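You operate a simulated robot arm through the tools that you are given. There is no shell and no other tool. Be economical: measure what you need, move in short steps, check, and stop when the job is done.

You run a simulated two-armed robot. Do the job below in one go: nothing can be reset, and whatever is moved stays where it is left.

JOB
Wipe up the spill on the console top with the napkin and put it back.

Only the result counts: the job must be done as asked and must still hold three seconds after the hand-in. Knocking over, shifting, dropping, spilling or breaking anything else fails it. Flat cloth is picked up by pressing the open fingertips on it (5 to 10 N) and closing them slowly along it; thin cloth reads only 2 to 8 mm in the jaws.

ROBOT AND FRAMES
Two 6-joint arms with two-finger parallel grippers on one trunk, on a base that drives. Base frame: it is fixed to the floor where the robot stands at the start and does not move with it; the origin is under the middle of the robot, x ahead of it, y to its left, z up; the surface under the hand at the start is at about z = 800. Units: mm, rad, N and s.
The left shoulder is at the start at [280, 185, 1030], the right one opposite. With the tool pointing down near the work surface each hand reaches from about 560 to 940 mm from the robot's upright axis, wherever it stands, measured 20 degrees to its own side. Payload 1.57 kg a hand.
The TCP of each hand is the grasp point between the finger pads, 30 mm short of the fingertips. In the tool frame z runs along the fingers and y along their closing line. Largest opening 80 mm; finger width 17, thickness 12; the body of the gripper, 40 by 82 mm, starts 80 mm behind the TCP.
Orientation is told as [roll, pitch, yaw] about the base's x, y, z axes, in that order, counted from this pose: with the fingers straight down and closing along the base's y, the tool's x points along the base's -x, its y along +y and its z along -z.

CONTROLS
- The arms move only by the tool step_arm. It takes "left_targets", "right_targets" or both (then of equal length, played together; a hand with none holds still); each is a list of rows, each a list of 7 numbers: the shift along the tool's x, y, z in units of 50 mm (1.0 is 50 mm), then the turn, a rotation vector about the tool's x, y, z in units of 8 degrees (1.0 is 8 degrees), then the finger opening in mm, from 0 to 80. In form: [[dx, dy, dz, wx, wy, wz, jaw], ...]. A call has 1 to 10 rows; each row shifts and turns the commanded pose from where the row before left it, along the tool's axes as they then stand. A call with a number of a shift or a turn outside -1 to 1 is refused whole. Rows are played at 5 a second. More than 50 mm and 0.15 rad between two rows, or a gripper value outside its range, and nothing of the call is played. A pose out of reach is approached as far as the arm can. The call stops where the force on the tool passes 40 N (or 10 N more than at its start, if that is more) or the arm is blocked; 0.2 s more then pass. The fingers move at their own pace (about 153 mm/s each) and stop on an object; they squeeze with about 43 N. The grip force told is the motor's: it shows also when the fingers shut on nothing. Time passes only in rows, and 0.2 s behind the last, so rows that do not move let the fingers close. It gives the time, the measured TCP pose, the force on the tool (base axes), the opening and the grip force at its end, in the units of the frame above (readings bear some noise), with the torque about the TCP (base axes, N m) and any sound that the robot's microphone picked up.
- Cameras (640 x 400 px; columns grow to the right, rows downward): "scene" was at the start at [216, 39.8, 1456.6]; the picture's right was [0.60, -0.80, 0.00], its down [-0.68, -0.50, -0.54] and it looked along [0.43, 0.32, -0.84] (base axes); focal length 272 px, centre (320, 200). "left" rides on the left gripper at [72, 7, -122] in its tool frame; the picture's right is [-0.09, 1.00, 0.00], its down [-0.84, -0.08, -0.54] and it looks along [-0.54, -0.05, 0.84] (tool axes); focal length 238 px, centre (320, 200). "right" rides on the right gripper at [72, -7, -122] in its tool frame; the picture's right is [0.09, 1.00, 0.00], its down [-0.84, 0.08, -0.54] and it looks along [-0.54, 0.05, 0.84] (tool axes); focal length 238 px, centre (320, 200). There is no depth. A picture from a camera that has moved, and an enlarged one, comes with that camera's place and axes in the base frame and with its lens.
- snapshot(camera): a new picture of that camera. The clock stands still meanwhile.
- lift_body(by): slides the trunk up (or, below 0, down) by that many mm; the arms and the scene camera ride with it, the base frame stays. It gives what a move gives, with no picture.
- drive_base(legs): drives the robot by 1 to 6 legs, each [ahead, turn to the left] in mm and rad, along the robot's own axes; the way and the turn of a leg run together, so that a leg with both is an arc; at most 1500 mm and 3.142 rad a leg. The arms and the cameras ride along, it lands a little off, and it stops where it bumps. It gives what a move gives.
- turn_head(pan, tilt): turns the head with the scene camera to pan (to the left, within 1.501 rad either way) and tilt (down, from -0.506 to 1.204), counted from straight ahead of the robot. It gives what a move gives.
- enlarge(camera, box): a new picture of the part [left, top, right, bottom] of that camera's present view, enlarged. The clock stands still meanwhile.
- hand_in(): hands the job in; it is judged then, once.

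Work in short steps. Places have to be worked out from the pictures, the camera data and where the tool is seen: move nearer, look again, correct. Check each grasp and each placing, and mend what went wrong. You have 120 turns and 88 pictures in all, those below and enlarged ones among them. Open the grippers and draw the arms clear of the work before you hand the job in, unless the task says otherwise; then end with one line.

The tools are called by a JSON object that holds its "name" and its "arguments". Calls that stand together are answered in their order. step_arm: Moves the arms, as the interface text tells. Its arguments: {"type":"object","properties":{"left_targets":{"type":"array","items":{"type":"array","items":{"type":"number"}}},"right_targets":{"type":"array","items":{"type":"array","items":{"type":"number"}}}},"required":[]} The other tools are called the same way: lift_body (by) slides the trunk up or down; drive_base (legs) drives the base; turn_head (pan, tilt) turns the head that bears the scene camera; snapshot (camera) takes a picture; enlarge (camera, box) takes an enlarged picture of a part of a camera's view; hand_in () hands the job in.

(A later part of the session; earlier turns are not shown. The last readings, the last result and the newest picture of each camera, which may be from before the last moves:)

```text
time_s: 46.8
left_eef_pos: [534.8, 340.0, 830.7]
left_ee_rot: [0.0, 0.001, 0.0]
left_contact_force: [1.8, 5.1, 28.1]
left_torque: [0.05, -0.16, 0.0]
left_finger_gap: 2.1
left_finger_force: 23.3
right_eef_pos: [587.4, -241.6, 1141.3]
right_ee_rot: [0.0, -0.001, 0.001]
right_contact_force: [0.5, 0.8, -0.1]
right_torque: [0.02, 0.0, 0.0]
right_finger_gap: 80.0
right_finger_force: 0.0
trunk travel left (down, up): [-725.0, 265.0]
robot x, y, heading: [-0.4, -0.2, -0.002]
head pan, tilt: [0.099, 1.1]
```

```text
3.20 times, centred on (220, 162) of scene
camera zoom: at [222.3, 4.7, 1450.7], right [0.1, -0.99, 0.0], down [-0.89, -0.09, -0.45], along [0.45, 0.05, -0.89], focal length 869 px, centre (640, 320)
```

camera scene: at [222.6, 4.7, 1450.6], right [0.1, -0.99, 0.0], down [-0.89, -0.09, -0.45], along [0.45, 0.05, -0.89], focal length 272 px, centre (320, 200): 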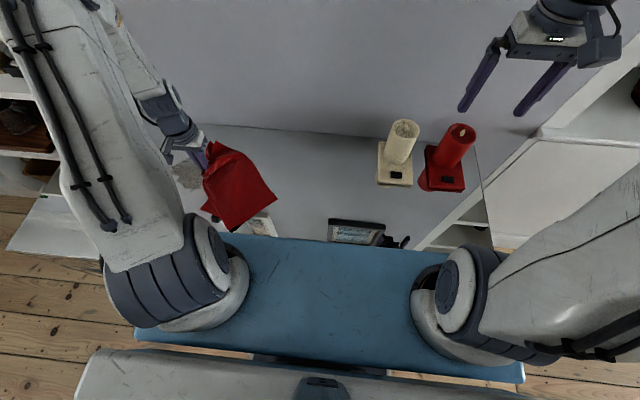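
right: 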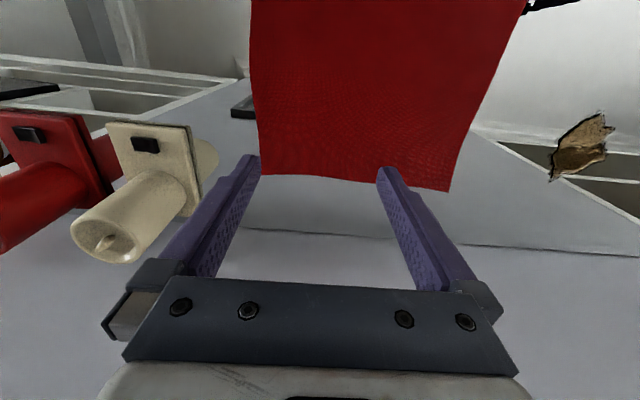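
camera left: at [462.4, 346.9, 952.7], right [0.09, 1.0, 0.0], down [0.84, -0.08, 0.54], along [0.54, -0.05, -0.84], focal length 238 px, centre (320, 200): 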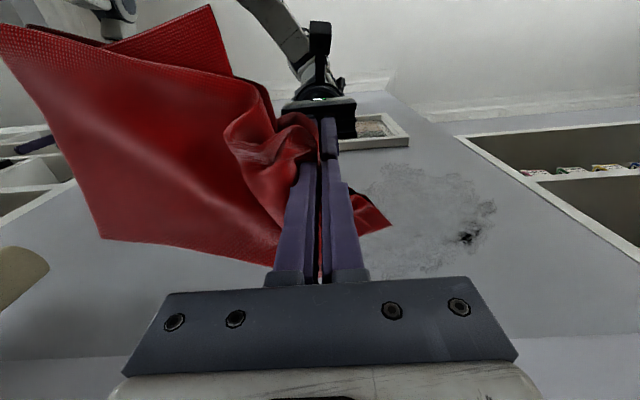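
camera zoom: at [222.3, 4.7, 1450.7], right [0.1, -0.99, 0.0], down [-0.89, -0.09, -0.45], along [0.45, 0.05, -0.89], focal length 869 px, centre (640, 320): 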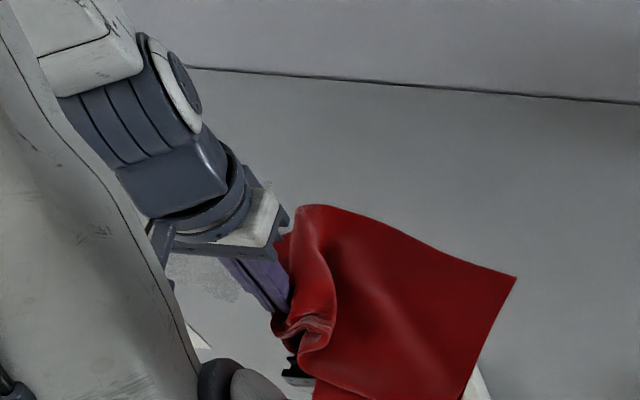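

Only a faint film and a small dark spot near (610, 459) are left. Another pass concentrating on y 390–480, x 560–655.

{"name": "step_arm", "arguments": {"left_targets": [[-0.5, 0.7, -0.01, 0, 0, 0, 0], [0, 0.9, 0, 0, 0, 0, 0], [0, 0.8, 0, 0, 0, 0, 0], [0, 0.3, 0, 0, 0, 0, 0], [-0.35, 0, 0, 0, 0, 0, 0], [0, -0.8, 0, 0, 0, 0, 0], [0, -0.8, 0, 0, 0, 0, 0], [0, -0.5, 0, 0, 0, 0, 0], [-0.35, 0, 0, 0, 0, 0, 0], [0, 0.8, 0, 0, 0, 0, 0]]}}

{"name": "step_arm", "arguments": {"left_targets": [[0, 0.8, 0, 0, 0, 0, 0], [0, 0.5, 0, 0, 0, 0, 0], [-0.35, 0, 0, 0, 0, 0, 0], [0, -0.8, 0, 0, 0, 0, 0], [0, -0.8, 0, 0, 0, 0, 0], [0, -0.5, 0, 0, 0, 0, 0], [-0.35, 0, 0, 0, 0, 0, 0], [0, 0.8, 0, 0, 0, 0, 0], [0, 0.8, 0, 0, 0, 0, 0], [0, 0.5, 0, 0, 0, 0, 0]]}}

{"name": "step_arm", "arguments": {"left_targets": [[-0.35, 0, 0, 0, 0, 0, 0], [0, -0.8, 0, 0, 0, 0, 0], [0, -0.8, 0, 0, 0, 0, 0], [0, -0.8, 0, 0, 0, 0, 0], [0, -0.6, 0, 0, 0, 0, 0]]}}

{"name": "snapshot", "arguments": {"camera": "left"}}

```text
time_s: 49.0
left_eef_pos: [595.7, 409.6, 831.7]
left_ee_rot: [0.001, -0.002, -0.001]
left_contact_force: [-0.4, 0.7, 4.1]
left_torque: [0.02, -0.01, 0.0]
left_finger_gap: 2.1
left_finger_force: 24.0
right_eef_pos: [587.7, -242.9, 1140.3]
right_ee_rot: [-0.001, 0.0, -0.001]
right_contact_force: [0.1, -0.7, 0.2]
right_torque: [0.03, -0.01, 0.01]
right_finger_gap: 80.1
right_finger_force: 0.0
trunk travel left (down, up): [-725.0, 265.0]
robot x, y, heading: [-2.2, 4.5, 0.001]
head pan, tilt: [0.099, 1.1]
```

```text
time_s: 51.2
left_eef_pos: [631.6, 474.8, 831.6]
left_ee_rot: [0.001, 0.0, -0.002]
left_contact_force: [0.7, -1.8, 6.2]
left_torque: [-0.04, -0.05, 0.0]
left_finger_gap: 2.0
left_finger_force: 23.4
right_eef_pos: [586.9, -240.9, 1141.1]
right_ee_rot: [0.0, -0.001, -0.002]
right_contact_force: [0.6, 0.2, -0.4]
right_torque: [0.0, 0.03, 0.03]
right_finger_gap: 79.9
right_finger_force: 0.0
trunk travel left (down, up): [-725.0, 265.0]
robot x, y, heading: [-4.4, -1.5, 0.002]
head pan, tilt: [0.099, 1.1]
```

```text
time_s: 52.4
left_eef_pos: [647.5, 324.6, 831.4]
left_ee_rot: [0.0, 0.001, 0.0]
left_contact_force: [-0.5, -1.6, 4.7]
left_torque: [-0.01, 0.02, 0.01]
left_finger_gap: 2.1
left_finger_force: 23.7
right_eef_pos: [587.7, -242.1, 1142.2]
right_ee_rot: [0.0, -0.001, 0.0]
right_contact_force: [0.2, 0.5, -1.0]
right_torque: [-0.02, -0.04, 0.0]
right_finger_gap: 79.7
right_finger_force: 0.0
trunk travel left (down, up): [-725.0, 265.0]
robot x, y, heading: [1.4, -2.4, -0.001]
head pan, tilt: [0.099, 1.1]
```

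```text
61 pictures are left
camera left: at [575.5, 331.5, 953.2], right [0.09, 1.0, 0.0], down [0.84, -0.08, 0.54], along [0.54, -0.05, -0.84], focal length 238 px, centre (320, 200)
```

left: 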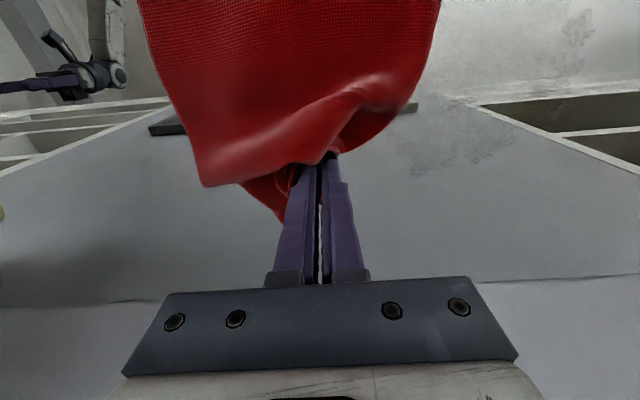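

Residue is left at (635, 420), (618, 440) and (580, 469). I'll press a bit more and go over those.

{"name": "step_arm", "arguments": {"left_targets": [[0, 0.9, 0.015, 0, 0, 0, 0], [0, 0.9, 0, 0, 0, 0, 0], [0, 0.9, 0, 0, 0, 0, 0], [0.25, 0, 0, 0, 0, 0, 0], [0, -0.7, 0, 0, 0, 0, 0], [0, -0.7, 0, 0, 0, 0, 0], [0.25, 0, 0, 0, 0, 0, 0], [0, 0.7, 0, 0, 0, 0, 0], [0, 0.7, 0, 0, 0, 0, 0], [0.25, 0.2, 0, 0, 0, 0, 0]]}}

{"name": "step_arm", "arguments": {"left_targets": [[0, -0.7, 0, 0, 0, 0, 0], [0, -0.7, 0, 0, 0, 0, 0], [0.25, 0, 0, 0, 0, 0, 0], [0, 0.7, 0, 0, 0, 0, 0], [0, 0.7, 0, 0, 0, 0, 0], [0.3, 0.1, 0, 0, 0, 0, 0], [0, -0.7, 0, 0, 0, 0, 0], [0.3, 0, 0, 0, 0, 0, 0], [0, 0.7, 0, 0, 0, 0, 0], [-0.6, 0, 0, 0, 0, 0, 0]]}}

{"name": "step_arm", "arguments": {"left_targets": [[0, -0.8, 0, 0, 0, 0, 0], [0, -0.8, 0, 0, 0, 0, 0], [-0.4, -0.8, 0, 0, 0, 0, 0], [0, -0.8, 0, 0, 0, 0, 0], [0, 0, 0, 0, 0, 0, 0]]}}

{"name": "enlarge", "arguments": {"camera": "left", "box": [320, 0, 640, 200]}}

```text
time_s: 54.6
left_eef_pos: [610.2, 469.9, 831.5]
left_ee_rot: [0.0, -0.002, -0.001]
left_contact_force: [3.3, -3.1, 14.6]
left_torque: [-0.13, -0.16, 0.0]
left_finger_gap: 2.1
left_finger_force: 23.2
right_eef_pos: [585.6, -241.6, 1140.8]
right_ee_rot: [-0.001, -0.002, -0.001]
right_contact_force: [0.4, 0.3, 0.1]
right_torque: [0.0, 0.01, 0.0]
right_finger_gap: 80.3
right_finger_force: 0.1
trunk travel left (down, up): [-725.0, 265.0]
robot x, y, heading: [1.3, 2.3, 0.002]
head pan, tilt: [0.099, 1.1]
```

```text
time_s: 56.8
left_eef_pos: [598.4, 476.0, 829.9]
left_ee_rot: [0.0, 0.0, 0.0]
left_contact_force: [-3.1, -2.0, 20.6]
left_torque: [-0.12, 0.02, -0.02]
left_finger_gap: 1.9
left_finger_force: 24.0
right_eef_pos: [585.6, -242.8, 1140.9]
right_ee_rot: [0.0, 0.0, -0.002]
right_contact_force: [-0.4, 0.3, 0.1]
right_torque: [-0.04, -0.03, -0.02]
right_finger_gap: 79.9
right_finger_force: 0.0
trunk travel left (down, up): [-725.0, 265.0]
robot x, y, heading: [0.3, -0.1, -0.003]
head pan, tilt: [0.099, 1.1]
```

```text
time_s: 58.1
left_eef_pos: [621.3, 315.8, 830.8]
left_ee_rot: [0.003, -0.005, 0.0]
left_contact_force: [-3.4, 0.4, 18.6]
left_torque: [-0.08, 0.07, 0.0]
left_finger_gap: 2.1
left_finger_force: 23.7
right_eef_pos: [587.6, -241.6, 1141.4]
right_ee_rot: [-0.001, 0.0, 0.001]
right_contact_force: [0.1, 0.8, -1.2]
right_torque: [-0.05, 0.0, 0.0]
right_finger_gap: 79.9
right_finger_force: 0.1
trunk travel left (down, up): [-725.0, 265.0]
robot x, y, heading: [0.9, -1.8, 0.0]
head pan, tilt: [0.099, 1.1]
stopped in row 5 (left hand): the force on the tool passed its limit at 40 N (the readings are from after the stop); the commanded pose is now the measured one
```

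```text
2.00 times, centred on (480, 100) of left
camera zoom: at [547.6, 321.9, 952.5], right [0.09, 1.0, 0.0], down [0.83, -0.08, 0.55], along [0.54, -0.05, -0.84], focal length 477 px, centre (0, 400)
```

zoom: 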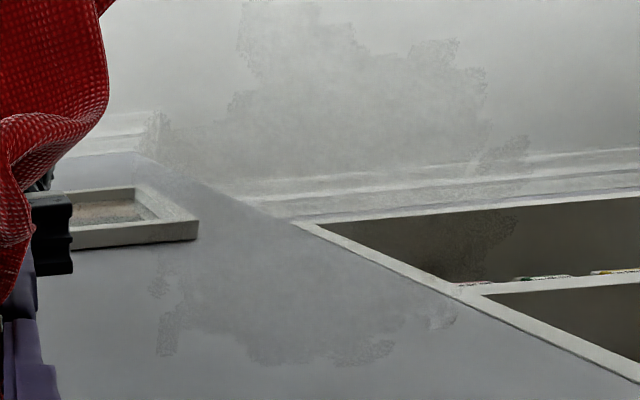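

A faint film remains over x 535–645, y 365–470. I'll do one full fine raster (16 mm pitch, y 350–480) starting from the back.

{"name": "step_arm", "arguments": {"left_targets": [[-0.6, 0.6, 0.02, 0, 0, 0, 0], [0, 0.9, 0, 0, 0, 0, 0], [0, 0.9, 0, 0, 0, 0, 0], [0, 0.9, 0, 0, 0, 0, 0], [0.32, 0, 0, 0, 0, 0, 0], [0, -0.9, 0, 0, 0, 0, 0], [0, -0.9, 0, 0, 0, 0, 0], [0, -0.8, 0, 0, 0, 0, 0], [0.32, 0, 0, 0, 0, 0, 0]]}}

{"name": "step_arm", "arguments": {"left_targets": [[0, 0.9, 0, 0, 0, 0, 0], [0, 0.9, 0, 0, 0, 0, 0], [0, 0.8, 0, 0, 0, 0, 0], [0.32, 0, 0, 0, 0, 0, 0], [0, -0.9, 0, 0, 0, 0, 0], [0, -0.9, 0, 0, 0, 0, 0], [0, -0.8, 0, 0, 0, 0, 0], [0.32, 0, 0, 0, 0, 0, 0]]}}

{"name": "step_arm", "arguments": {"left_targets": [[0, 0.9, 0, 0, 0, 0, 0], [0, 0.9, 0, 0, 0, 0, 0], [0, 0.8, 0, 0, 0, 0, 0], [0.32, 0, 0, 0, 0, 0, 0], [0, -0.9, 0, 0, 0, 0, 0], [0, -0.9, 0, 0, 0, 0, 0], [0, -0.8, 0, 0, 0, 0, 0], [0.32, 0, 0, 0, 0, 0, 0]]}}

{"name": "step_arm", "arguments": {"left_targets": [[0, 0.9, 0, 0, 0, 0, 0], [0, 0.9, 0, 0, 0, 0, 0], [0, 0.8, 0, 0, 0, 0, 0], [0.32, 0, 0, 0, 0, 0, 0], [0, -0.9, 0, 0, 0, 0, 0], [0, -0.9, 0, 0, 0, 0, 0], [0, -0.8, 0, 0, 0, 0, 0], [0, -0.8, 0, 0, 0, 0, 0]]}}

{"name": "enlarge", "arguments": {"camera": "left", "box": [320, 80, 640, 280]}}

```text
time_s: 60.3
left_eef_pos: [622.2, 349.5, 830.4]
left_ee_rot: [0.006, -0.012, -0.003]
left_contact_force: [-2.4, -2.4, 17.9]
left_torque: [-0.14, 0.09, -0.03]
left_finger_gap: 2.0
left_finger_force: 23.0
right_eef_pos: [586.4, -244.3, 1140.2]
right_ee_rot: [0.0, -0.001, -0.001]
right_contact_force: [0.6, -0.3, -0.7]
right_torque: [-0.02, 0.02, 0.0]
right_finger_gap: 79.9
right_finger_force: 0.0
trunk travel left (down, up): [-725.0, 265.0]
robot x, y, heading: [0.3, 3.0, 0.0]
head pan, tilt: [0.099, 1.1]
stopped in row 9 (left hand): the force on the tool passed its limit at 41 N (the readings are from after the stop); the commanded pose is now the measured one
```

```text
time_s: 62.1
left_eef_pos: [590.9, 349.1, 832.4]
left_ee_rot: [0.004, -0.011, 0.001]
left_contact_force: [3.6, 1.8, 18.1]
left_torque: [0.02, -0.09, 0.02]
left_finger_gap: 2.2
left_finger_force: 23.9
right_eef_pos: [586.6, -243.6, 1141.1]
right_ee_rot: [-0.001, -0.002, -0.002]
right_contact_force: [0.9, 0.8, -0.1]
right_torque: [0.03, 0.02, -0.01]
right_finger_gap: 79.9
right_finger_force: 0.1
trunk travel left (down, up): [-725.0, 265.0]
robot x, y, heading: [-2.9, -0.6, -0.003]
head pan, tilt: [0.099, 1.1]
```

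```text
time_s: 64.1
left_eef_pos: [559.2, 351.0, 831.9]
left_ee_rot: [0.008, -0.019, 0.001]
left_contact_force: [-1.9, -2.0, 21.0]
left_torque: [-0.16, 0.1, 0.02]
left_finger_gap: 2.1
left_finger_force: 23.8
right_eef_pos: [586.1, -243.8, 1140.1]
right_ee_rot: [0.0, -0.002, -0.001]
right_contact_force: [-0.3, 0.4, 0.7]
right_torque: [0.04, 0.0, 0.01]
right_finger_gap: 80.0
right_finger_force: 0.1
trunk travel left (down, up): [-725.0, 265.0]
robot x, y, heading: [1.2, 0.4, -0.006]
head pan, tilt: [0.099, 1.1]
stopped in row 8 (left hand): the force on the tool passed its limit at 41 N (the readings are from after the stop); the commanded pose is now the measured one
```

```text
time_s: 65.9
left_eef_pos: [543.0, 310.3, 831.6]
left_ee_rot: [0.008, -0.018, 0.0]
left_contact_force: [1.4, 1.9, 25.3]
left_torque: [-0.08, 0.0, 0.0]
left_finger_gap: 1.7
left_finger_force: 23.5
right_eef_pos: [586.5, -242.6, 1142.2]
right_ee_rot: [0.0, -0.001, -0.002]
right_contact_force: [-0.3, 0.1, 0.1]
right_torque: [0.02, -0.02, 0.05]
right_finger_gap: 80.3
right_finger_force: 0.0
trunk travel left (down, up): [-725.0, 265.0]
robot x, y, heading: [-1.9, 0.6, -0.0]
head pan, tilt: [0.099, 1.1]
```

```text
2.00 times, centred on (480, 180) of left
camera zoom: at [468.8, 316.3, 951.6], right [0.09, 1.0, 0.01], down [0.83, -0.08, 0.56], along [0.55, -0.04, -0.83], focal length 477 px, centre (0, 240)
```

zoom: 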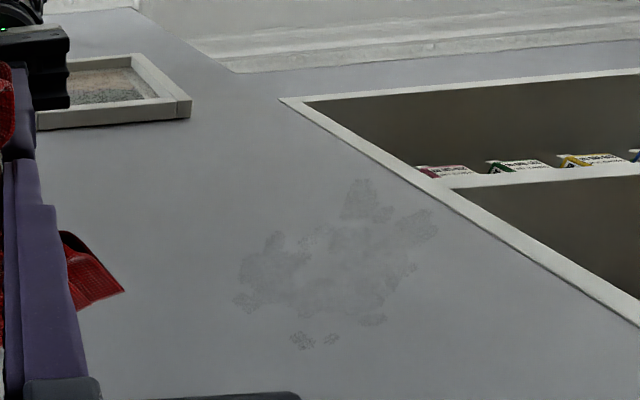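

Almost clear: only traces over x 560–640, y 405–475. One more focused raster.

{"name": "step_arm", "arguments": {"left_targets": [[-0.2, 0.9, -0.01, 0, 0, 0, 0], [-0.2, 0.9, 0, 0, 0, 0, 0], [0, 0.9, 0, 0, 0, 0, 0], [0, 0.7, 0, 0, 0, 0, 0], [-0.25, 0, 0, 0, 0, 0, 0], [0, -0.9, 0, 0, 0, 0, 0], [0, -0.8, 0, 0, 0, 0, 0], [-0.25, 0, 0, 0, 0, 0, 0], [0, 0.9, 0, 0, 0, 0, 0], [0, 0.8, 0, 0, 0, 0, 0]]}}

{"name": "step_arm", "arguments": {"left_targets": [[-0.25, 0, 0, 0, 0, 0, 0], [0, -0.9, 0, 0, 0, 0, 0], [0, -0.8, 0, 0, 0, 0, 0], [-0.25, 0, 0, 0, 0, 0, 0], [0, 0.9, 0, 0, 0, 0, 0], [0, 0.8, 0, 0, 0, 0, 0], [-0.25, 0, 0, 0, 0, 0, 0], [0, -0.9, 0, 0, 0, 0, 0], [0, -0.8, 0, 0, 0, 0, 0], [-0.25, 0, 0, 0, 0, 0, 0]]}}

{"name": "step_arm", "arguments": {"left_targets": [[0, 0.9, 0, 0, 0, 0, 0], [0, 0.8, 0, 0, 0, 0, 0], [-0.25, 0, 0, 0, 0, 0, 0], [0, -0.9, 0, 0, 0, 0, 0], [0, -0.9, 0, 0, 0, 0, 0], [0, -0.9, 0, 0, 0, 0, 0], [0, -0.9, 0, 0, 0, 0, 0]]}}

{"name": "enlarge", "arguments": {"camera": "left", "box": [320, 0, 640, 200]}}

```text
time_s: 68.1
left_eef_pos: [587.7, 480.7, 831.6]
left_ee_rot: [0.007, -0.017, -0.002]
left_contact_force: [-0.5, 0.0, 2.2]
left_torque: [-0.01, -0.02, -0.03]
left_finger_gap: 1.9
left_finger_force: 23.1
right_eef_pos: [585.7, -243.8, 1140.1]
right_ee_rot: [0.0, 0.0, -0.001]
right_contact_force: [0.0, 0.1, -0.4]
right_torque: [0.0, 0.0, -0.01]
right_finger_gap: 80.0
right_finger_force: 0.1
trunk travel left (down, up): [-725.0, 265.0]
robot x, y, heading: [-1.3, 1.8, -0.001]
head pan, tilt: [0.099, 1.1]
```

```text
time_s: 70.3
left_eef_pos: [638.6, 396.1, 832.7]
left_ee_rot: [0.007, -0.017, 0.001]
left_contact_force: [0.2, 1.2, 0.1]
left_torque: [0.02, 0.01, -0.04]
left_finger_gap: 1.7
left_finger_force: 23.8
right_eef_pos: [587.0, -242.5, 1141.1]
right_ee_rot: [0.001, 0.0, 0.0]
right_contact_force: [0.1, 0.0, 1.2]
right_torque: [0.02, 0.02, -0.01]
right_finger_gap: 79.9
right_finger_force: 0.0
trunk travel left (down, up): [-725.0, 265.0]
robot x, y, heading: [-0.2, -2.1, -0.005]
head pan, tilt: [0.099, 1.1]
```

```text
time_s: 71.9
left_eef_pos: [651.9, 300.4, 831.3]
left_ee_rot: [0.007, -0.017, 0.0]
left_contact_force: [0.4, -0.5, 0.9]
left_torque: [-0.02, -0.01, 0.0]
left_finger_gap: 1.8
left_finger_force: 23.2
right_eef_pos: [587.1, -242.7, 1140.6]
right_ee_rot: [0.001, -0.002, -0.001]
right_contact_force: [0.1, -0.2, 0.2]
right_torque: [-0.01, 0.0, 0.03]
right_finger_gap: 79.9
right_finger_force: 0.0
trunk travel left (down, up): [-725.0, 265.0]
robot x, y, heading: [-1.2, 1.7, -0.002]
head pan, tilt: [0.099, 1.1]
```

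```text
2.00 times, centred on (480, 100) of left
camera zoom: at [577.4, 305.9, 952.3], right [0.09, 1.0, 0.01], down [0.83, -0.08, 0.56], along [0.55, -0.04, -0.83], focal length 477 px, centre (0, 400)
```

zoom: 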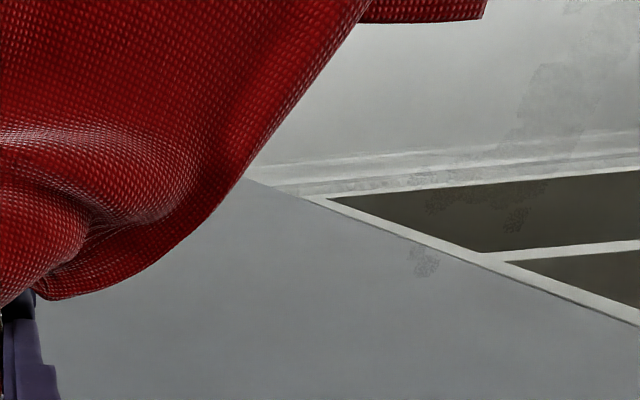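

Contact was light because the wrist had tilted slightly. I'll square it, press about 1 mm more, and cover x 560–645, y 420–480.

{"name": "step_arm", "arguments": {"left_targets": [[0, 0.9, 0, 0.05, 0.12, 0, 0], [0, 0.9, 0.02, 0, 0, 0, 0], [0.1, 0.9, 0, 0, 0, 0, 0], [0, 0.9, 0, 0, 0, 0, 0], [0.25, 0, 0, 0, 0, 0, 0], [0, -0.9, 0, 0, 0, 0, 0], [0, -0.5, 0, 0, 0, 0, 0], [0.25, 0, 0, 0, 0, 0, 0], [0, 0.9, 0, 0, 0, 0, 0], [0, 0.5, 0, 0, 0, 0, 0]]}}

{"name": "step_arm", "arguments": {"left_targets": [[0.25, 0, 0, 0, 0, 0, 0], [0, -0.9, 0, 0, 0, 0, 0], [0, -0.5, 0, 0, 0, 0, 0], [0.25, 0, 0, 0, 0, 0, 0], [0, 0.9, 0, 0, 0, 0, 0], [0, 0.5, 0, 0, 0, 0, 0], [0.25, 0, 0, 0, 0, 0, 0], [0, -0.9, 0, 0, 0, 0, 0], [0, -0.5, 0, 0, 0, 0, 0], [0.25, 0, 0, 0, 0, 0, 0]]}}

{"name": "step_arm", "arguments": {"left_targets": [[0, 0.9, 0, 0, 0, 0, 0], [0, 0.5, 0, 0, 0, 0, 0], [0.25, 0, 0, 0, 0, 0, 0], [0, -0.9, 0, 0, 0, 0, 0], [0, -0.9, 0, 0, 0, 0, 0], [0, -0.9, 0, 0, 0, 0, 0], [0, -0.9, 0, 0, 0, 0, 0]]}}

{"name": "enlarge", "arguments": {"camera": "left", "box": [320, 80, 640, 280]}}

```text
time_s: 74.1
left_eef_pos: [623.0, 480.3, 832.8]
left_ee_rot: [0.001, -0.001, 0.001]
left_contact_force: [0.6, -0.6, 1.3]
left_torque: [-0.05, -0.01, 0.03]
left_finger_gap: 1.9
left_finger_force: 24.0
right_eef_pos: [588.0, -243.1, 1140.3]
right_ee_rot: [-0.002, 0.0, -0.001]
right_contact_force: [-0.2, -0.2, 0.3]
right_torque: [0.05, -0.01, -0.01]
right_finger_gap: 80.1
right_finger_force: 0.1
trunk travel left (down, up): [-725.0, 265.0]
robot x, y, heading: [-0.8, 2.0, -0.001]
head pan, tilt: [0.099, 1.1]
```

```text
time_s: 76.3
left_eef_pos: [571.2, 410.6, 832.0]
left_ee_rot: [0.002, 0.0, -0.001]
left_contact_force: [-0.2, 1.3, 4.9]
left_torque: [0.03, -0.01, -0.01]
left_finger_gap: 2.1
left_finger_force: 23.4
right_eef_pos: [586.7, -242.5, 1140.0]
right_ee_rot: [0.0, 0.0, -0.002]
right_contact_force: [-0.2, 0.1, -0.7]
right_torque: [0.03, 0.06, -0.02]
right_finger_gap: 80.2
right_finger_force: 0.1
trunk travel left (down, up): [-725.0, 265.0]
robot x, y, heading: [-0.4, -2.4, -0.005]
head pan, tilt: [0.099, 1.1]
```

```text
time_s: 77.9
left_eef_pos: [558.2, 299.6, 831.9]
left_ee_rot: [0.0, 0.003, 0.001]
left_contact_force: [0.1, -1.7, 6.8]
left_torque: [-0.08, -0.04, -0.03]
left_finger_gap: 1.5
left_finger_force: 23.4
right_eef_pos: [586.6, -242.6, 1141.2]
right_ee_rot: [0.0, 0.0, -0.003]
right_contact_force: [0.5, 0.5, -0.5]
right_torque: [0.01, 0.0, -0.04]
right_finger_gap: 80.1
right_finger_force: 0.0
trunk travel left (down, up): [-725.0, 265.0]
robot x, y, heading: [2.0, -0.9, -0.002]
head pan, tilt: [0.099, 1.1]
```

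```text
2.00 times, centred on (480, 180) of left
camera zoom: at [485.1, 307.7, 953.2], right [0.09, 1.0, 0.0], down [0.84, -0.08, 0.54], along [0.54, -0.05, -0.84], focal length 477 px, centre (0, 240)
```

zoom: 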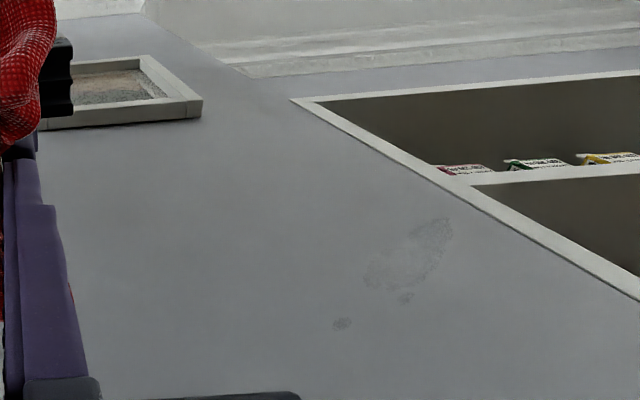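

Only traces at about (592–615, 447–466), (639, 442) and (627, 464). One more deeper-pressed pass over exactly those.

{"name": "step_arm", "arguments": {"left_targets": [[-0.2, 0.9, 0, 0, 0, 0, 0], [-0.3, 0.8, 0.02, 0, 0, 0, 0], [0, 0.9, 0.015, 0, 0, 0, 0], [0, 0.9, 0, 0, 0, 0, 0], [-0.2, 0, 0, 0, 0, 0, 0], [0, -0.9, 0, 0, 0, 0, 0], [-0.2, 0, 0, 0, 0, 0, 0], [0, 0.9, 0, 0, 0, 0, 0], [-0.2, 0, 0, 0, 0, 0, 0], [0, -0.9, 0, 0, 0, 0, 0]]}}

{"name": "step_arm", "arguments": {"left_targets": [[-0.2, 0, 0, 0, 0, 0, 0], [0, 0.9, 0, 0, 0, 0, 0], [-0.2, 0, 0, 0, 0, 0, 0], [0, -0.9, 0, 0, 0, 0, 0], [-0.2, 0, 0.01, 0, 0, 0, 0], [0, 0.9, 0, 0, 0, 0, 0], [-0.2, 0, 0, 0, 0, 0, 0], [0, -0.9, 0, 0, 0, 0, 0], [0, -0.9, 0, 0, 0, 0, 0]]}}

{"name": "step_arm", "arguments": {"left_targets": [[0.6, -0.7, -0.02, 0, 0, 0, 0], [0.6, -0.7, 0, 0, 0, 0, 0], [0, -0.7, 0, 0, 0, 0, 0]]}}

{"name": "enlarge", "arguments": {"camera": "left", "box": [320, 80, 640, 280]}}

```text
time_s: 80.1
left_eef_pos: [614.4, 432.4, 831.5]
left_ee_rot: [0.008, -0.005, 0.001]
left_contact_force: [3.0, 3.8, 31.5]
left_torque: [-0.07, -0.15, 0.03]
left_finger_gap: 1.7
left_finger_force: 23.9
right_eef_pos: [585.7, -243.4, 1141.3]
right_ee_rot: [-0.001, -0.003, -0.004]
right_contact_force: [-0.6, 0.8, -0.1]
right_torque: [-0.02, 0.02, -0.02]
right_finger_gap: 80.0
right_finger_force: 0.1
trunk travel left (down, up): [-725.0, 265.0]
robot x, y, heading: [2.6, 2.0, -0.001]
head pan, tilt: [0.099, 1.1]
```

```text
time_s: 81.2
left_eef_pos: [638.1, 431.7, 830.8]
left_ee_rot: [0.003, -0.002, 0.0]
left_contact_force: [-2.3, -1.1, 15.0]
left_torque: [-0.07, 0.03, -0.03]
left_finger_gap: 2.0
left_finger_force: 23.5
right_eef_pos: [585.5, -242.9, 1140.5]
right_ee_rot: [-0.001, 0.002, -0.003]
right_contact_force: [0.0, -0.2, 0.1]
right_torque: [-0.02, -0.02, -0.03]
right_finger_gap: 79.8
right_finger_force: 0.0
trunk travel left (down, up): [-725.0, 265.0]
robot x, y, heading: [-0.8, 1.1, -0.002]
head pan, tilt: [0.099, 1.1]
stopped in row 5 (left hand): the force on the tool passed its limit at 45 N (the readings are from after the stop); the commanded pose is now the measured one
```

```text
time_s: 82.0
left_eef_pos: [579.0, 327.5, 831.6]
left_ee_rot: [0.001, 0.002, 0.001]
left_contact_force: [1.1, 2.2, 22.4]
left_torque: [-0.01, -0.09, 0.03]
left_finger_gap: 1.9
left_finger_force: 23.4
right_eef_pos: [587.0, -241.6, 1141.6]
right_ee_rot: [0.002, 0.0, -0.003]
right_contact_force: [0.9, -0.2, 0.2]
right_torque: [-0.03, -0.02, -0.01]
right_finger_gap: 79.9
right_finger_force: 0.1
trunk travel left (down, up): [-725.0, 265.0]
robot x, y, heading: [-0.8, -1.9, 0.001]
head pan, tilt: [0.099, 1.1]
```

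```text
2.00 times, centred on (480, 180) of left
camera zoom: at [506.0, 333.9, 952.8], right [0.09, 1.0, 0.0], down [0.84, -0.08, 0.54], along [0.54, -0.05, -0.84], focal length 477 px, centre (0, 240)
```

zoom: 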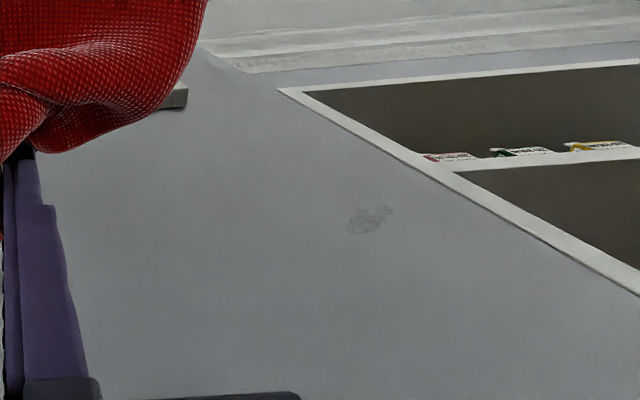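

One last trace is near (608, 463). I'll rub there.

{"name": "step_arm", "arguments": {"left_targets": [[-0.3, 0.9, 0, 0, 0, 0, 0], [-0.3, 0.8, 0, 0, 0, 0, 0], [0, 0.7, 0, 0, 0, 0, 0], [0, 0.6, 0, 0, 0, 0, 0], [0.2, 0, 0, 0, 0, 0, 0], [0, -0.9, 0, 0, 0, 0, 0], [-0.4, 0.2, 0, 0, 0, 0, 0], [0, 0.8, 0, 0, 0, 0, 0], [0.2, -0.3, 0, 0, 0, 0, 0], [0, -0.6, 0, 0, 0, 0, 0]]}}

{"name": "step_arm", "arguments": {"left_targets": [[0, 0.6, 0, 0, 0, 0, 0], [0, -0.5, 0, 0, 0, 0, 0], [0.3, -0.7, 0, 0, 0, 0, 0], [0.3, -0.7, 0, 0, 0, 0, 0], [0, -0.7, 0, 0, 0, 0, 0], [0, -0.7, 0, 0, 0, 0, 0]]}}

{"name": "enlarge", "arguments": {"camera": "left", "box": [320, 80, 640, 280]}}

{"name": "snapshot", "arguments": {"camera": "scene"}}

```text
time_s: 84.2
left_eef_pos: [606.9, 436.2, 830.7]
left_ee_rot: [0.001, 0.001, 0.001]
left_contact_force: [1.2, 0.2, 12.8]
left_torque: [0.03, -0.06, 0.01]
left_finger_gap: 2.0
left_finger_force: 23.3
right_eef_pos: [587.5, -241.5, 1140.5]
right_ee_rot: [0.001, 0.002, -0.001]
right_contact_force: [-0.2, -0.1, -0.2]
right_torque: [0.0, 0.01, 0.01]
right_finger_gap: 80.1
right_finger_force: 0.0
trunk travel left (down, up): [-725.0, 265.0]
robot x, y, heading: [1.5, 0.2, -0.004]
head pan, tilt: [0.099, 1.1]
```

```text
time_s: 85.6
left_eef_pos: [578.1, 302.0, 832.5]
left_ee_rot: [0.0, 0.0, 0.002]
left_contact_force: [1.4, -0.5, 15.0]
left_torque: [-0.06, -0.09, 0.0]
left_finger_gap: 1.8
left_finger_force: 23.8
right_eef_pos: [586.8, -241.4, 1140.2]
right_ee_rot: [0.0, 0.001, -0.002]
right_contact_force: [0.2, 0.7, -0.9]
right_torque: [-0.03, -0.01, -0.04]
right_finger_gap: 80.2
right_finger_force: 0.0
trunk travel left (down, up): [-725.0, 265.0]
robot x, y, heading: [0.3, 0.0, -0.002]
head pan, tilt: [0.099, 1.1]
```

```text
2.00 times, centred on (480, 180) of left
camera zoom: at [506.3, 308.8, 953.2], right [0.09, 1.0, 0.0], down [0.84, -0.08, 0.54], along [0.54, -0.05, -0.84], focal length 477 px, centre (0, 240)
```

zoom: 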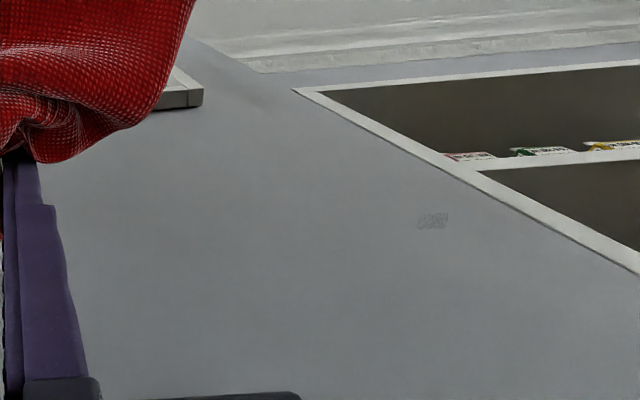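

```text
54 pictures are left
camera scene: at [222.9, 4.7, 1450.5], right [0.1, -1.0, 0.0], down [-0.89, -0.09, -0.45], along [0.45, 0.04, -0.89], focal length 272 px, centre (320, 200)
```

scene: 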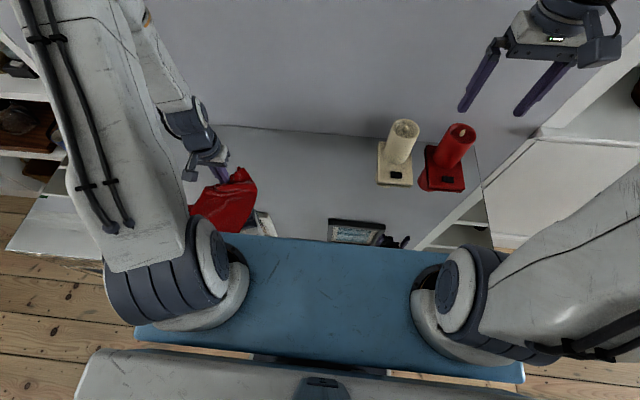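

A tiny trace is left at (610, 461). One more rub there.

{"name": "step_arm", "arguments": {"left_targets": [[-0.3, 0.9, 0, 0, 0, 0, 0], [-0.3, 0.9, 0, 0, 0, 0, 0], [0, 0.9, 0.01, 0, 0, 0, 0], [0, 0.8, 0, 0, 0, 0, 0], [-0.15, -0.2, 0, 0, 0, 0, 0], [0, -0.5, 0, 0, 0, 0, 0], [0, 0.5, 0, 0, 0, 0, 0], [0.25, 0, 0, 0, 0, 0, 0], [0, -0.5, 0, 0, 0, 0, 0], [0, 0.5, 0, 0, 0, 0, 0]]}}

{"name": "step_arm", "arguments": {"left_targets": [[0, 0, -0.4, 0, 0, 0, 0], [0, -0.8, -0.5, 0, 0, 0, 0], [0, -0.8, -0.5, 0, 0, 0, 0], [0, -0.8, -0.5, 0, 0, 0, 0], [0, -0.8, -0.5, 0, 0, 0, 0], [0, 0, 0, 0, 0, 0, 0]]}}

{"name": "snapshot", "arguments": {"camera": "left"}}

{"name": "enlarge", "arguments": {"camera": "left", "box": [360, 20, 640, 195]}}

{"name": "snapshot", "arguments": {"camera": "scene"}}

```text
time_s: 87.8
left_eef_pos: [603.0, 466.2, 832.3]
left_ee_rot: [0.001, 0.004, 0.001]
left_contact_force: [-2.4, -2.9, 13.9]
left_torque: [-0.1, 0.05, 0.02]
left_finger_gap: 1.7
left_finger_force: 23.4
right_eef_pos: [586.1, -244.3, 1140.8]
right_ee_rot: [-0.001, 0.001, -0.002]
right_contact_force: [0.0, -1.1, 0.2]
right_torque: [0.03, -0.03, 0.01]
right_finger_gap: 80.2
right_finger_force: 0.1
trunk travel left (down, up): [-725.0, 265.0]
robot x, y, heading: [-3.4, -1.3, 0.003]
head pan, tilt: [0.099, 1.1]
```

```text
time_s: 89.2
left_eef_pos: [604.0, 306.4, 950.1]
left_ee_rot: [0.001, 0.002, 0.002]
left_contact_force: [0.4, 0.3, 0.5]
left_torque: [-0.03, 0.01, -0.01]
left_finger_gap: 1.6
left_finger_force: 23.5
right_eef_pos: [587.0, -242.3, 1140.9]
right_ee_rot: [-0.001, 0.001, -0.001]
right_contact_force: [-0.5, 0.5, 0.4]
right_torque: [-0.01, 0.01, 0.03]
right_finger_gap: 80.1
right_finger_force: 0.0
trunk travel left (down, up): [-725.0, 265.0]
robot x, y, heading: [-2.1, 1.2, -0.002]
head pan, tilt: [0.099, 1.1]
```

```text
53 pictures are left
camera left: at [531.7, 312.8, 1071.7], right [0.09, 1.0, 0.0], down [0.84, -0.08, 0.54], along [0.54, -0.05, -0.84], focal length 238 px, centre (320, 200)
```

left: 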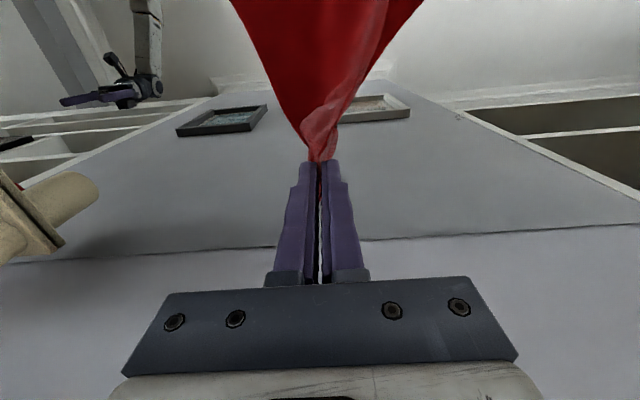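

```text
2.29 times, centred on (500, 108) of left
camera zoom: at [531.7, 312.8, 1071.7], right [0.09, 1.0, 0.0], down [0.84, -0.08, 0.54], along [0.54, -0.05, -0.84], focal length 545 px, centre (-91, 411)
```

zoom: 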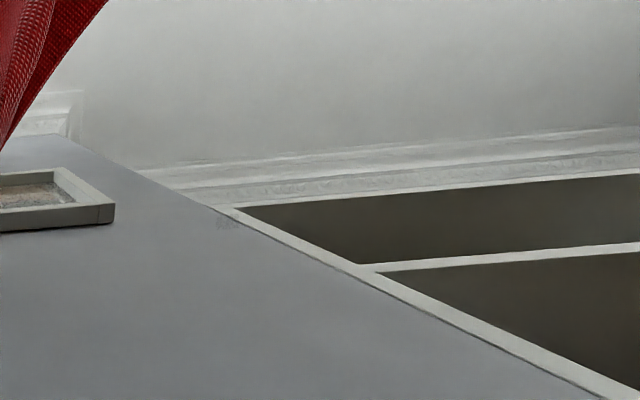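

```text
51 pictures are left
camera scene: at [223.2, 4.4, 1450.5], right [0.1, -1.0, 0.0], down [-0.89, -0.09, -0.45], along [0.45, 0.04, -0.89], focal length 272 px, centre (320, 200)
```

scene: 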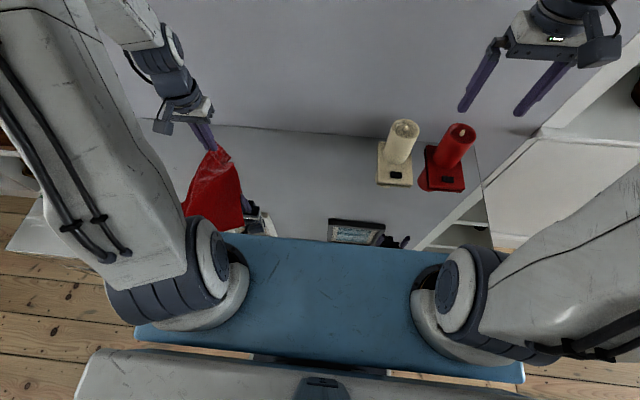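

Only a speck at (612, 462) remains. I'll go back down for one short rub on it.

{"name": "step_arm", "arguments": {"left_targets": [[-0.1, 0.8, 0.5, 0, 0, 0, 0], [0, 0.8, 0.5, 0, 0, 0, 0], [0, 0.8, 0.5, 0, 0, 0, 0], [0, 0.4, 0.5, 0, 0, 0, 0], [0, 0, 0.33, 0, 0, 0, 0], [0, 0, 0.05, 0, 0, 0, 0]]}}

```text
time_s: 90.6
left_eef_pos: [610.1, 448.2, 830.8]
left_ee_rot: [0.0, 0.0, 0.001]
left_contact_force: [-1.0, 0.1, 3.9]
left_torque: [0.0, 0.0, 0.0]
left_finger_gap: 2.1
left_finger_force: 23.5
right_eef_pos: [585.9, -242.1, 1140.5]
right_ee_rot: [-0.001, 0.0, -0.004]
right_contact_force: [-0.1, -0.1, -1.3]
right_torque: [-0.01, 0.02, 0.01]
right_finger_gap: 80.1
right_finger_force: 0.0
trunk travel left (down, up): [-725.0, 265.0]
robot x, y, heading: [-0.2, -0.4, -0.001]
head pan, tilt: [0.099, 1.1]
```

Light contact. I'll add a little pressure and rub in small strokes.

{"name": "step_arm", "arguments": {"left_targets": [[0, 0, 0.015, 0, 0, 0, 0], [0, 0.6, 0, 0, 0, 0, 0], [-0.12, 0, 0, 0, 0, 0, 0], [0, -0.6, 0, 0, 0, 0, 0], [0, 0.6, 0, 0, 0, 0, 0], [0.2, 0, 0, 0, 0, 0, 0], [0, -0.6, 0, 0, 0, 0, 0], [0.15, 0.6, 0, 0, 0, 0, 0], [-0.3, 0, 0, 0, 0, 0, 0], [0, -0.6, 0, 0, 0, 0, 0]]}}

{"name": "step_arm", "arguments": {"left_targets": [[0, -0.6, 0, 0, 0, 0, 0], [0, -0.6, -0.7, 0, 0, 0, 0], [0, -0.6, -0.8, 0, 0, 0, 0], [0, -0.6, -0.8, 0, 0, 0, 0], [0, 0, 0, 0, 0, 0, 0]]}}

{"name": "enlarge", "arguments": {"camera": "left", "box": [340, 0, 640, 188]}}

```text
time_s: 92.8
left_eef_pos: [612.7, 447.7, 832.4]
left_ee_rot: [0.001, 0.002, 0.002]
left_contact_force: [1.1, 1.5, 12.5]
left_torque: [0.01, -0.07, -0.03]
left_finger_gap: 1.7
left_finger_force: 23.4
right_eef_pos: [587.1, -242.2, 1140.6]
right_ee_rot: [0.0, -0.001, -0.002]
right_contact_force: [-0.6, 0.0, 0.2]
right_torque: [-0.01, -0.02, -0.01]
right_finger_gap: 80.1
right_finger_force: 0.1
trunk travel left (down, up): [-725.0, 265.0]
robot x, y, heading: [-0.9, -1.7, -0.003]
head pan, tilt: [0.099, 1.1]
```

```text
time_s: 94.0
left_eef_pos: [611.8, 328.4, 944.3]
left_ee_rot: [0.003, 0.002, 0.003]
left_contact_force: [-0.7, -1.0, -0.2]
left_torque: [0.0, 0.02, -0.02]
left_finger_gap: 1.6
left_finger_force: 23.1
right_eef_pos: [587.1, -242.2, 1140.0]
right_ee_rot: [0.001, -0.001, -0.001]
right_contact_force: [-0.6, 0.0, 0.8]
right_torque: [-0.01, 0.0, -0.02]
right_finger_gap: 80.0
right_finger_force: 0.0
trunk travel left (down, up): [-725.0, 265.0]
robot x, y, heading: [0.1, 0.8, 0.001]
head pan, tilt: [0.099, 1.1]
```

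```text
2.13 times, centred on (490, 94) of left
camera zoom: at [540.1, 334.0, 1067.0], right [0.09, 1.0, 0.0], down [0.84, -0.08, 0.54], along [0.54, -0.05, -0.84], focal length 507 px, centre (-42, 426)
```

zoom: 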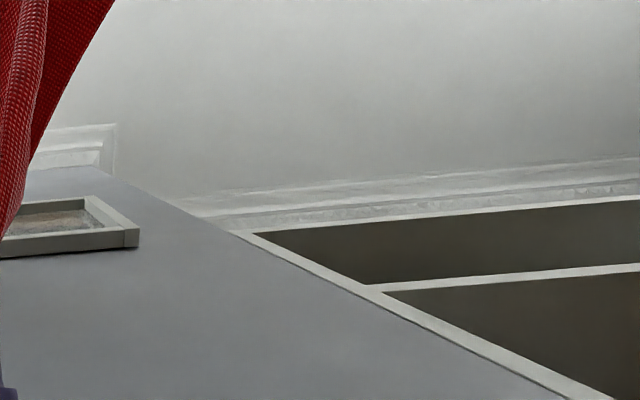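

The surface is clean. To return the napkin flat, I'll lift it free of the table and move it to its original y (124). Then I can lay it from the front edge towards the back.

{"name": "step_arm", "arguments": {"left_targets": [[0, 0, -0.9, 0, 0, 0, 0], [0, 0, -0.9, 0, 0, 0, 0], [0, 0, -0.9, 0, 0, 0, 0], [0, 0, -0.9, 0, 0, 0, 0], [0, -0.9, 0, 0, 0, 0, 0], [0, -0.9, 0, 0, 0, 0, 0], [0, -0.9, 0, 0, 0, 0, 0], [0, -0.9, 0, 0, 0, 0, 0], [0, -0.5, 0, 0, 0, 0, 0], [0, 0, 0, 0, 0, 0, 0]]}}

{"name": "snapshot", "arguments": {"camera": "scene"}}

{"name": "snapshot", "arguments": {"camera": "right"}}

```text
time_s: 96.2
left_eef_pos: [612.2, 121.2, 1125.0]
left_ee_rot: [0.002, 0.0, 0.0]
left_contact_force: [0.0, -0.5, 0.5]
left_torque: [-0.02, 0.01, 0.01]
left_finger_gap: 1.7
left_finger_force: 23.7
right_eef_pos: [587.2, -242.1, 1140.4]
right_ee_rot: [0.0, 0.0, -0.003]
right_contact_force: [-0.2, 0.2, 0.2]
right_torque: [-0.01, 0.04, -0.02]
right_finger_gap: 80.3
right_finger_force: 0.0
trunk travel left (down, up): [-725.0, 265.0]
robot x, y, heading: [0.2, -3.6, -0.001]
head pan, tilt: [0.099, 1.1]
```

```text
49 pictures are left
camera scene: at [223.4, 4.5, 1450.4], right [0.1, -1.0, 0.0], down [-0.89, -0.09, -0.45], along [0.45, 0.04, -0.89], focal length 272 px, centre (320, 200)
```

scene: 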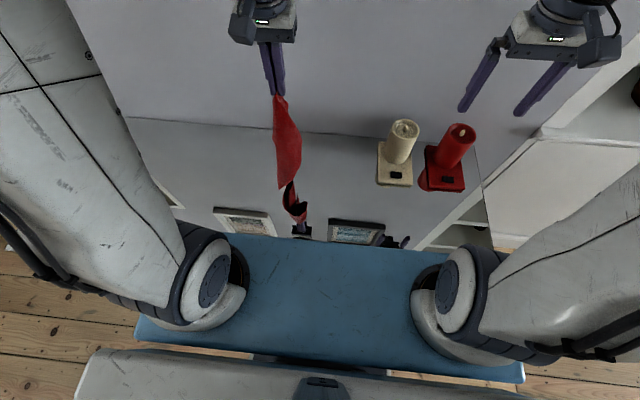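

```text
48 pictures are left
camera right: at [514.7, -248.0, 1262.5], right [-0.09, 1.0, 0.0], down [0.84, 0.08, 0.54], along [0.54, 0.05, -0.84], focal length 238 px, centre (320, 200)
```

right: 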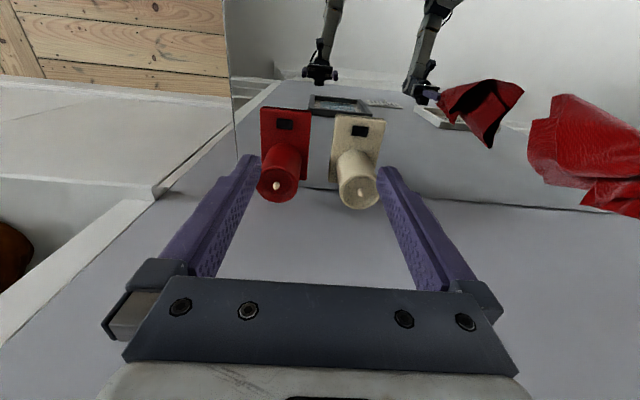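

The cloth hangs free from the grip. The near part of the lay-down is too close to the shoulder, so I'll back the robot 180 mm. That also carries the cloth over the napkin's front edge.

{"name": "drive_base", "arguments": {"legs": [[-180, 0]]}}

{"name": "snapshot", "arguments": {"camera": "scene"}}

{"name": "snapshot", "arguments": {"camera": "left"}}

```text
time_s: 97.7
left_eef_pos: [433.7, 120.7, 1125.9]
left_ee_rot: [0.001, 0.002, 0.0]
left_contact_force: [1.0, -0.3, 0.3]
left_torque: [-0.01, 0.04, 0.04]
left_finger_gap: 1.9
left_finger_force: 23.5
right_eef_pos: [406.8, -242.0, 1141.4]
right_ee_rot: [0.001, 0.0, -0.002]
right_contact_force: [-0.1, -0.3, -0.4]
right_torque: [-0.01, 0.03, 0.02]
right_finger_gap: 79.8
right_finger_force: 0.1
trunk travel left (down, up): [-725.0, 265.0]
robot x, y, heading: [-177.8, 3.6, 0.001]
head pan, tilt: [0.099, 1.1]
```

```text
47 pictures are left
camera scene: at [43.6, 4.5, 1450.4], right [0.1, -1.0, 0.0], down [-0.89, -0.09, -0.45], along [0.45, 0.04, -0.89], focal length 272 px, centre (320, 200)
```

scene: 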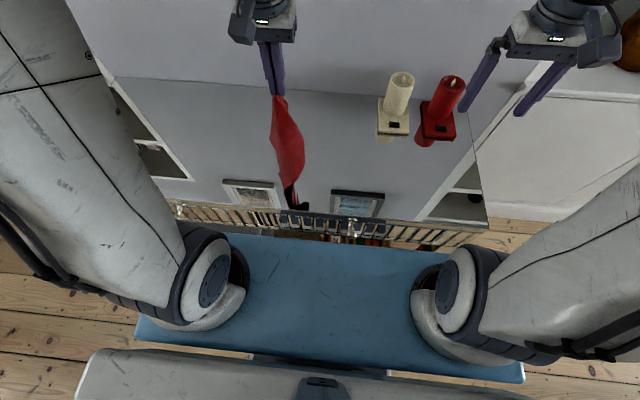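

```text
46 pictures are left
camera left: at [360.7, 128.1, 1246.7], right [0.09, 1.0, 0.0], down [0.84, -0.08, 0.54], along [0.54, -0.05, -0.84], focal length 238 px, centre (320, 200)
```

left: 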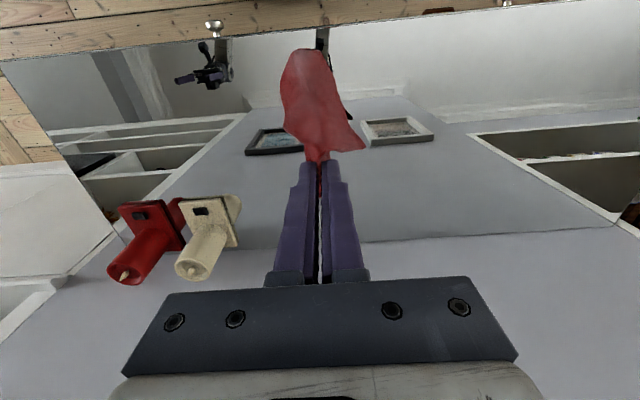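

The console's front edge is at x≈355, and the hem hangs below the hand. I'll lower until the hem lands near x≈415, then lay it along a diagonal to (660, 835).

{"name": "step_arm", "arguments": {"left_targets": [[0.4, 0.05, 0.4, 0, 0, 0, 0], [0, 0, 0.4, 0, 0, 0, 0], [0, 0, 0, 0, 0, 0, 0], [-0.4, 0, 0.5, 0, 0, 0, 0], [-0.5, 0, 0.5, 0, 0, 0, 0], [-0.5, 0, 0.5, 0, 0, 0, 0], [-0.5, 0, 0.5, 0, 0, 0, 0]]}}

{"name": "snapshot", "arguments": {"camera": "left"}}

{"name": "snapshot", "arguments": {"camera": "scene"}}

```text
time_s: 99.3
left_eef_pos: [506.5, 122.1, 985.1]
left_ee_rot: [0.002, 0.002, -0.001]
left_contact_force: [-0.1, -0.4, 0.5]
left_torque: [-0.03, 0.0, 0.02]
left_finger_gap: 2.0
left_finger_force: 23.7
right_eef_pos: [407.0, -242.8, 1140.7]
right_ee_rot: [0.0, 0.001, -0.003]
right_contact_force: [0.0, 0.3, 0.3]
right_torque: [0.02, -0.01, 0.01]
right_finger_gap: 79.9
right_finger_force: 0.1
trunk travel left (down, up): [-725.0, 265.0]
robot x, y, heading: [-183.9, -1.2, -0.002]
head pan, tilt: [0.099, 1.1]
```

```text
45 pictures are left
camera left: at [434.8, 130.8, 1107.1], right [0.09, 1.0, 0.0], down [0.84, -0.08, 0.54], along [0.54, -0.05, -0.84], focal length 238 px, centre (320, 200)
```

left: 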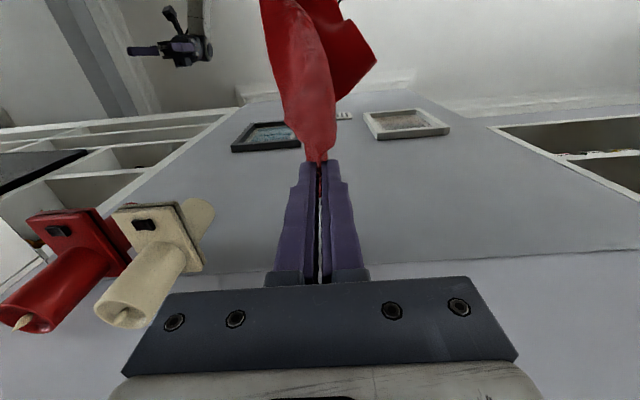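

```text
44 pictures are left
camera scene: at [42.9, 4.6, 1450.5], right [0.1, -1.0, 0.0], down [-0.89, -0.09, -0.45], along [0.45, 0.04, -0.89], focal length 272 px, centre (320, 200)
```

scene: 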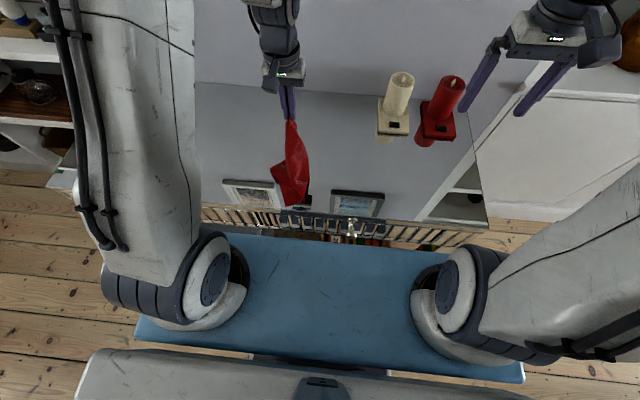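

The lay is going fine. I'll finish the diagonal.

{"name": "step_arm", "arguments": {"left_targets": [[-0.6, 0, 0.6, 0, 0, 0, 0], [-0.6, 0, 0.6, 0, 0, 0, 0], [-0.6, 0, 0.6, 0, 0, 0, 0], [-0.6, 0, 0.6, 0, 0, 0, 0], [-0.6, 0, 0.55, 0, 0, 0, 0], [-0.2, 0, 0, 0, 0, 0, 0]]}}

{"name": "snapshot", "arguments": {"camera": "left"}}

{"name": "snapshot", "arguments": {"camera": "scene"}}

```text
time_s: 100.7
left_eef_pos: [668.1, 123.1, 837.0]
left_ee_rot: [0.003, 0.002, 0.0]
left_contact_force: [-0.8, -0.3, 0.8]
left_torque: [0.01, -0.02, 0.04]
left_finger_gap: 2.0
left_finger_force: 24.3
right_eef_pos: [406.8, -241.7, 1140.5]
right_ee_rot: [0.0, 0.0, -0.004]
right_contact_force: [-0.2, 0.6, -0.1]
right_torque: [0.02, 0.04, -0.04]
right_finger_gap: 80.0
right_finger_force: 0.1
trunk travel left (down, up): [-725.0, 265.0]
robot x, y, heading: [-180.5, -1.6, -0.003]
head pan, tilt: [0.099, 1.1]
```

```text
43 pictures are left
camera left: at [594.6, 131.2, 958.5], right [0.09, 1.0, 0.0], down [0.84, -0.08, 0.54], along [0.54, -0.05, -0.84], focal length 238 px, centre (320, 200)
```

left: 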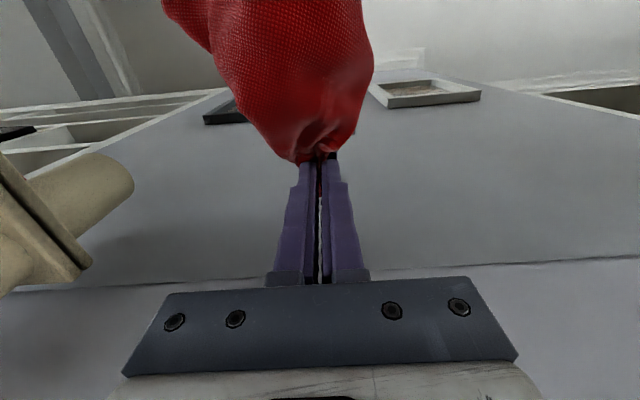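

```text
42 pictures are left
camera scene: at [43.3, 4.6, 1450.4], right [0.1, -1.0, 0.0], down [-0.89, -0.09, -0.45], along [0.45, 0.04, -0.89], focal length 272 px, centre (320, 200)
```

scene: 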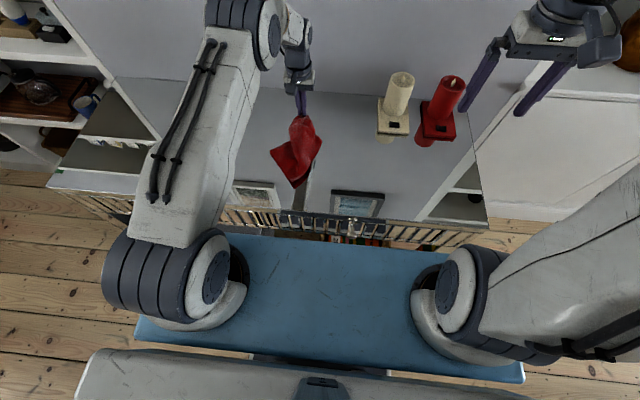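

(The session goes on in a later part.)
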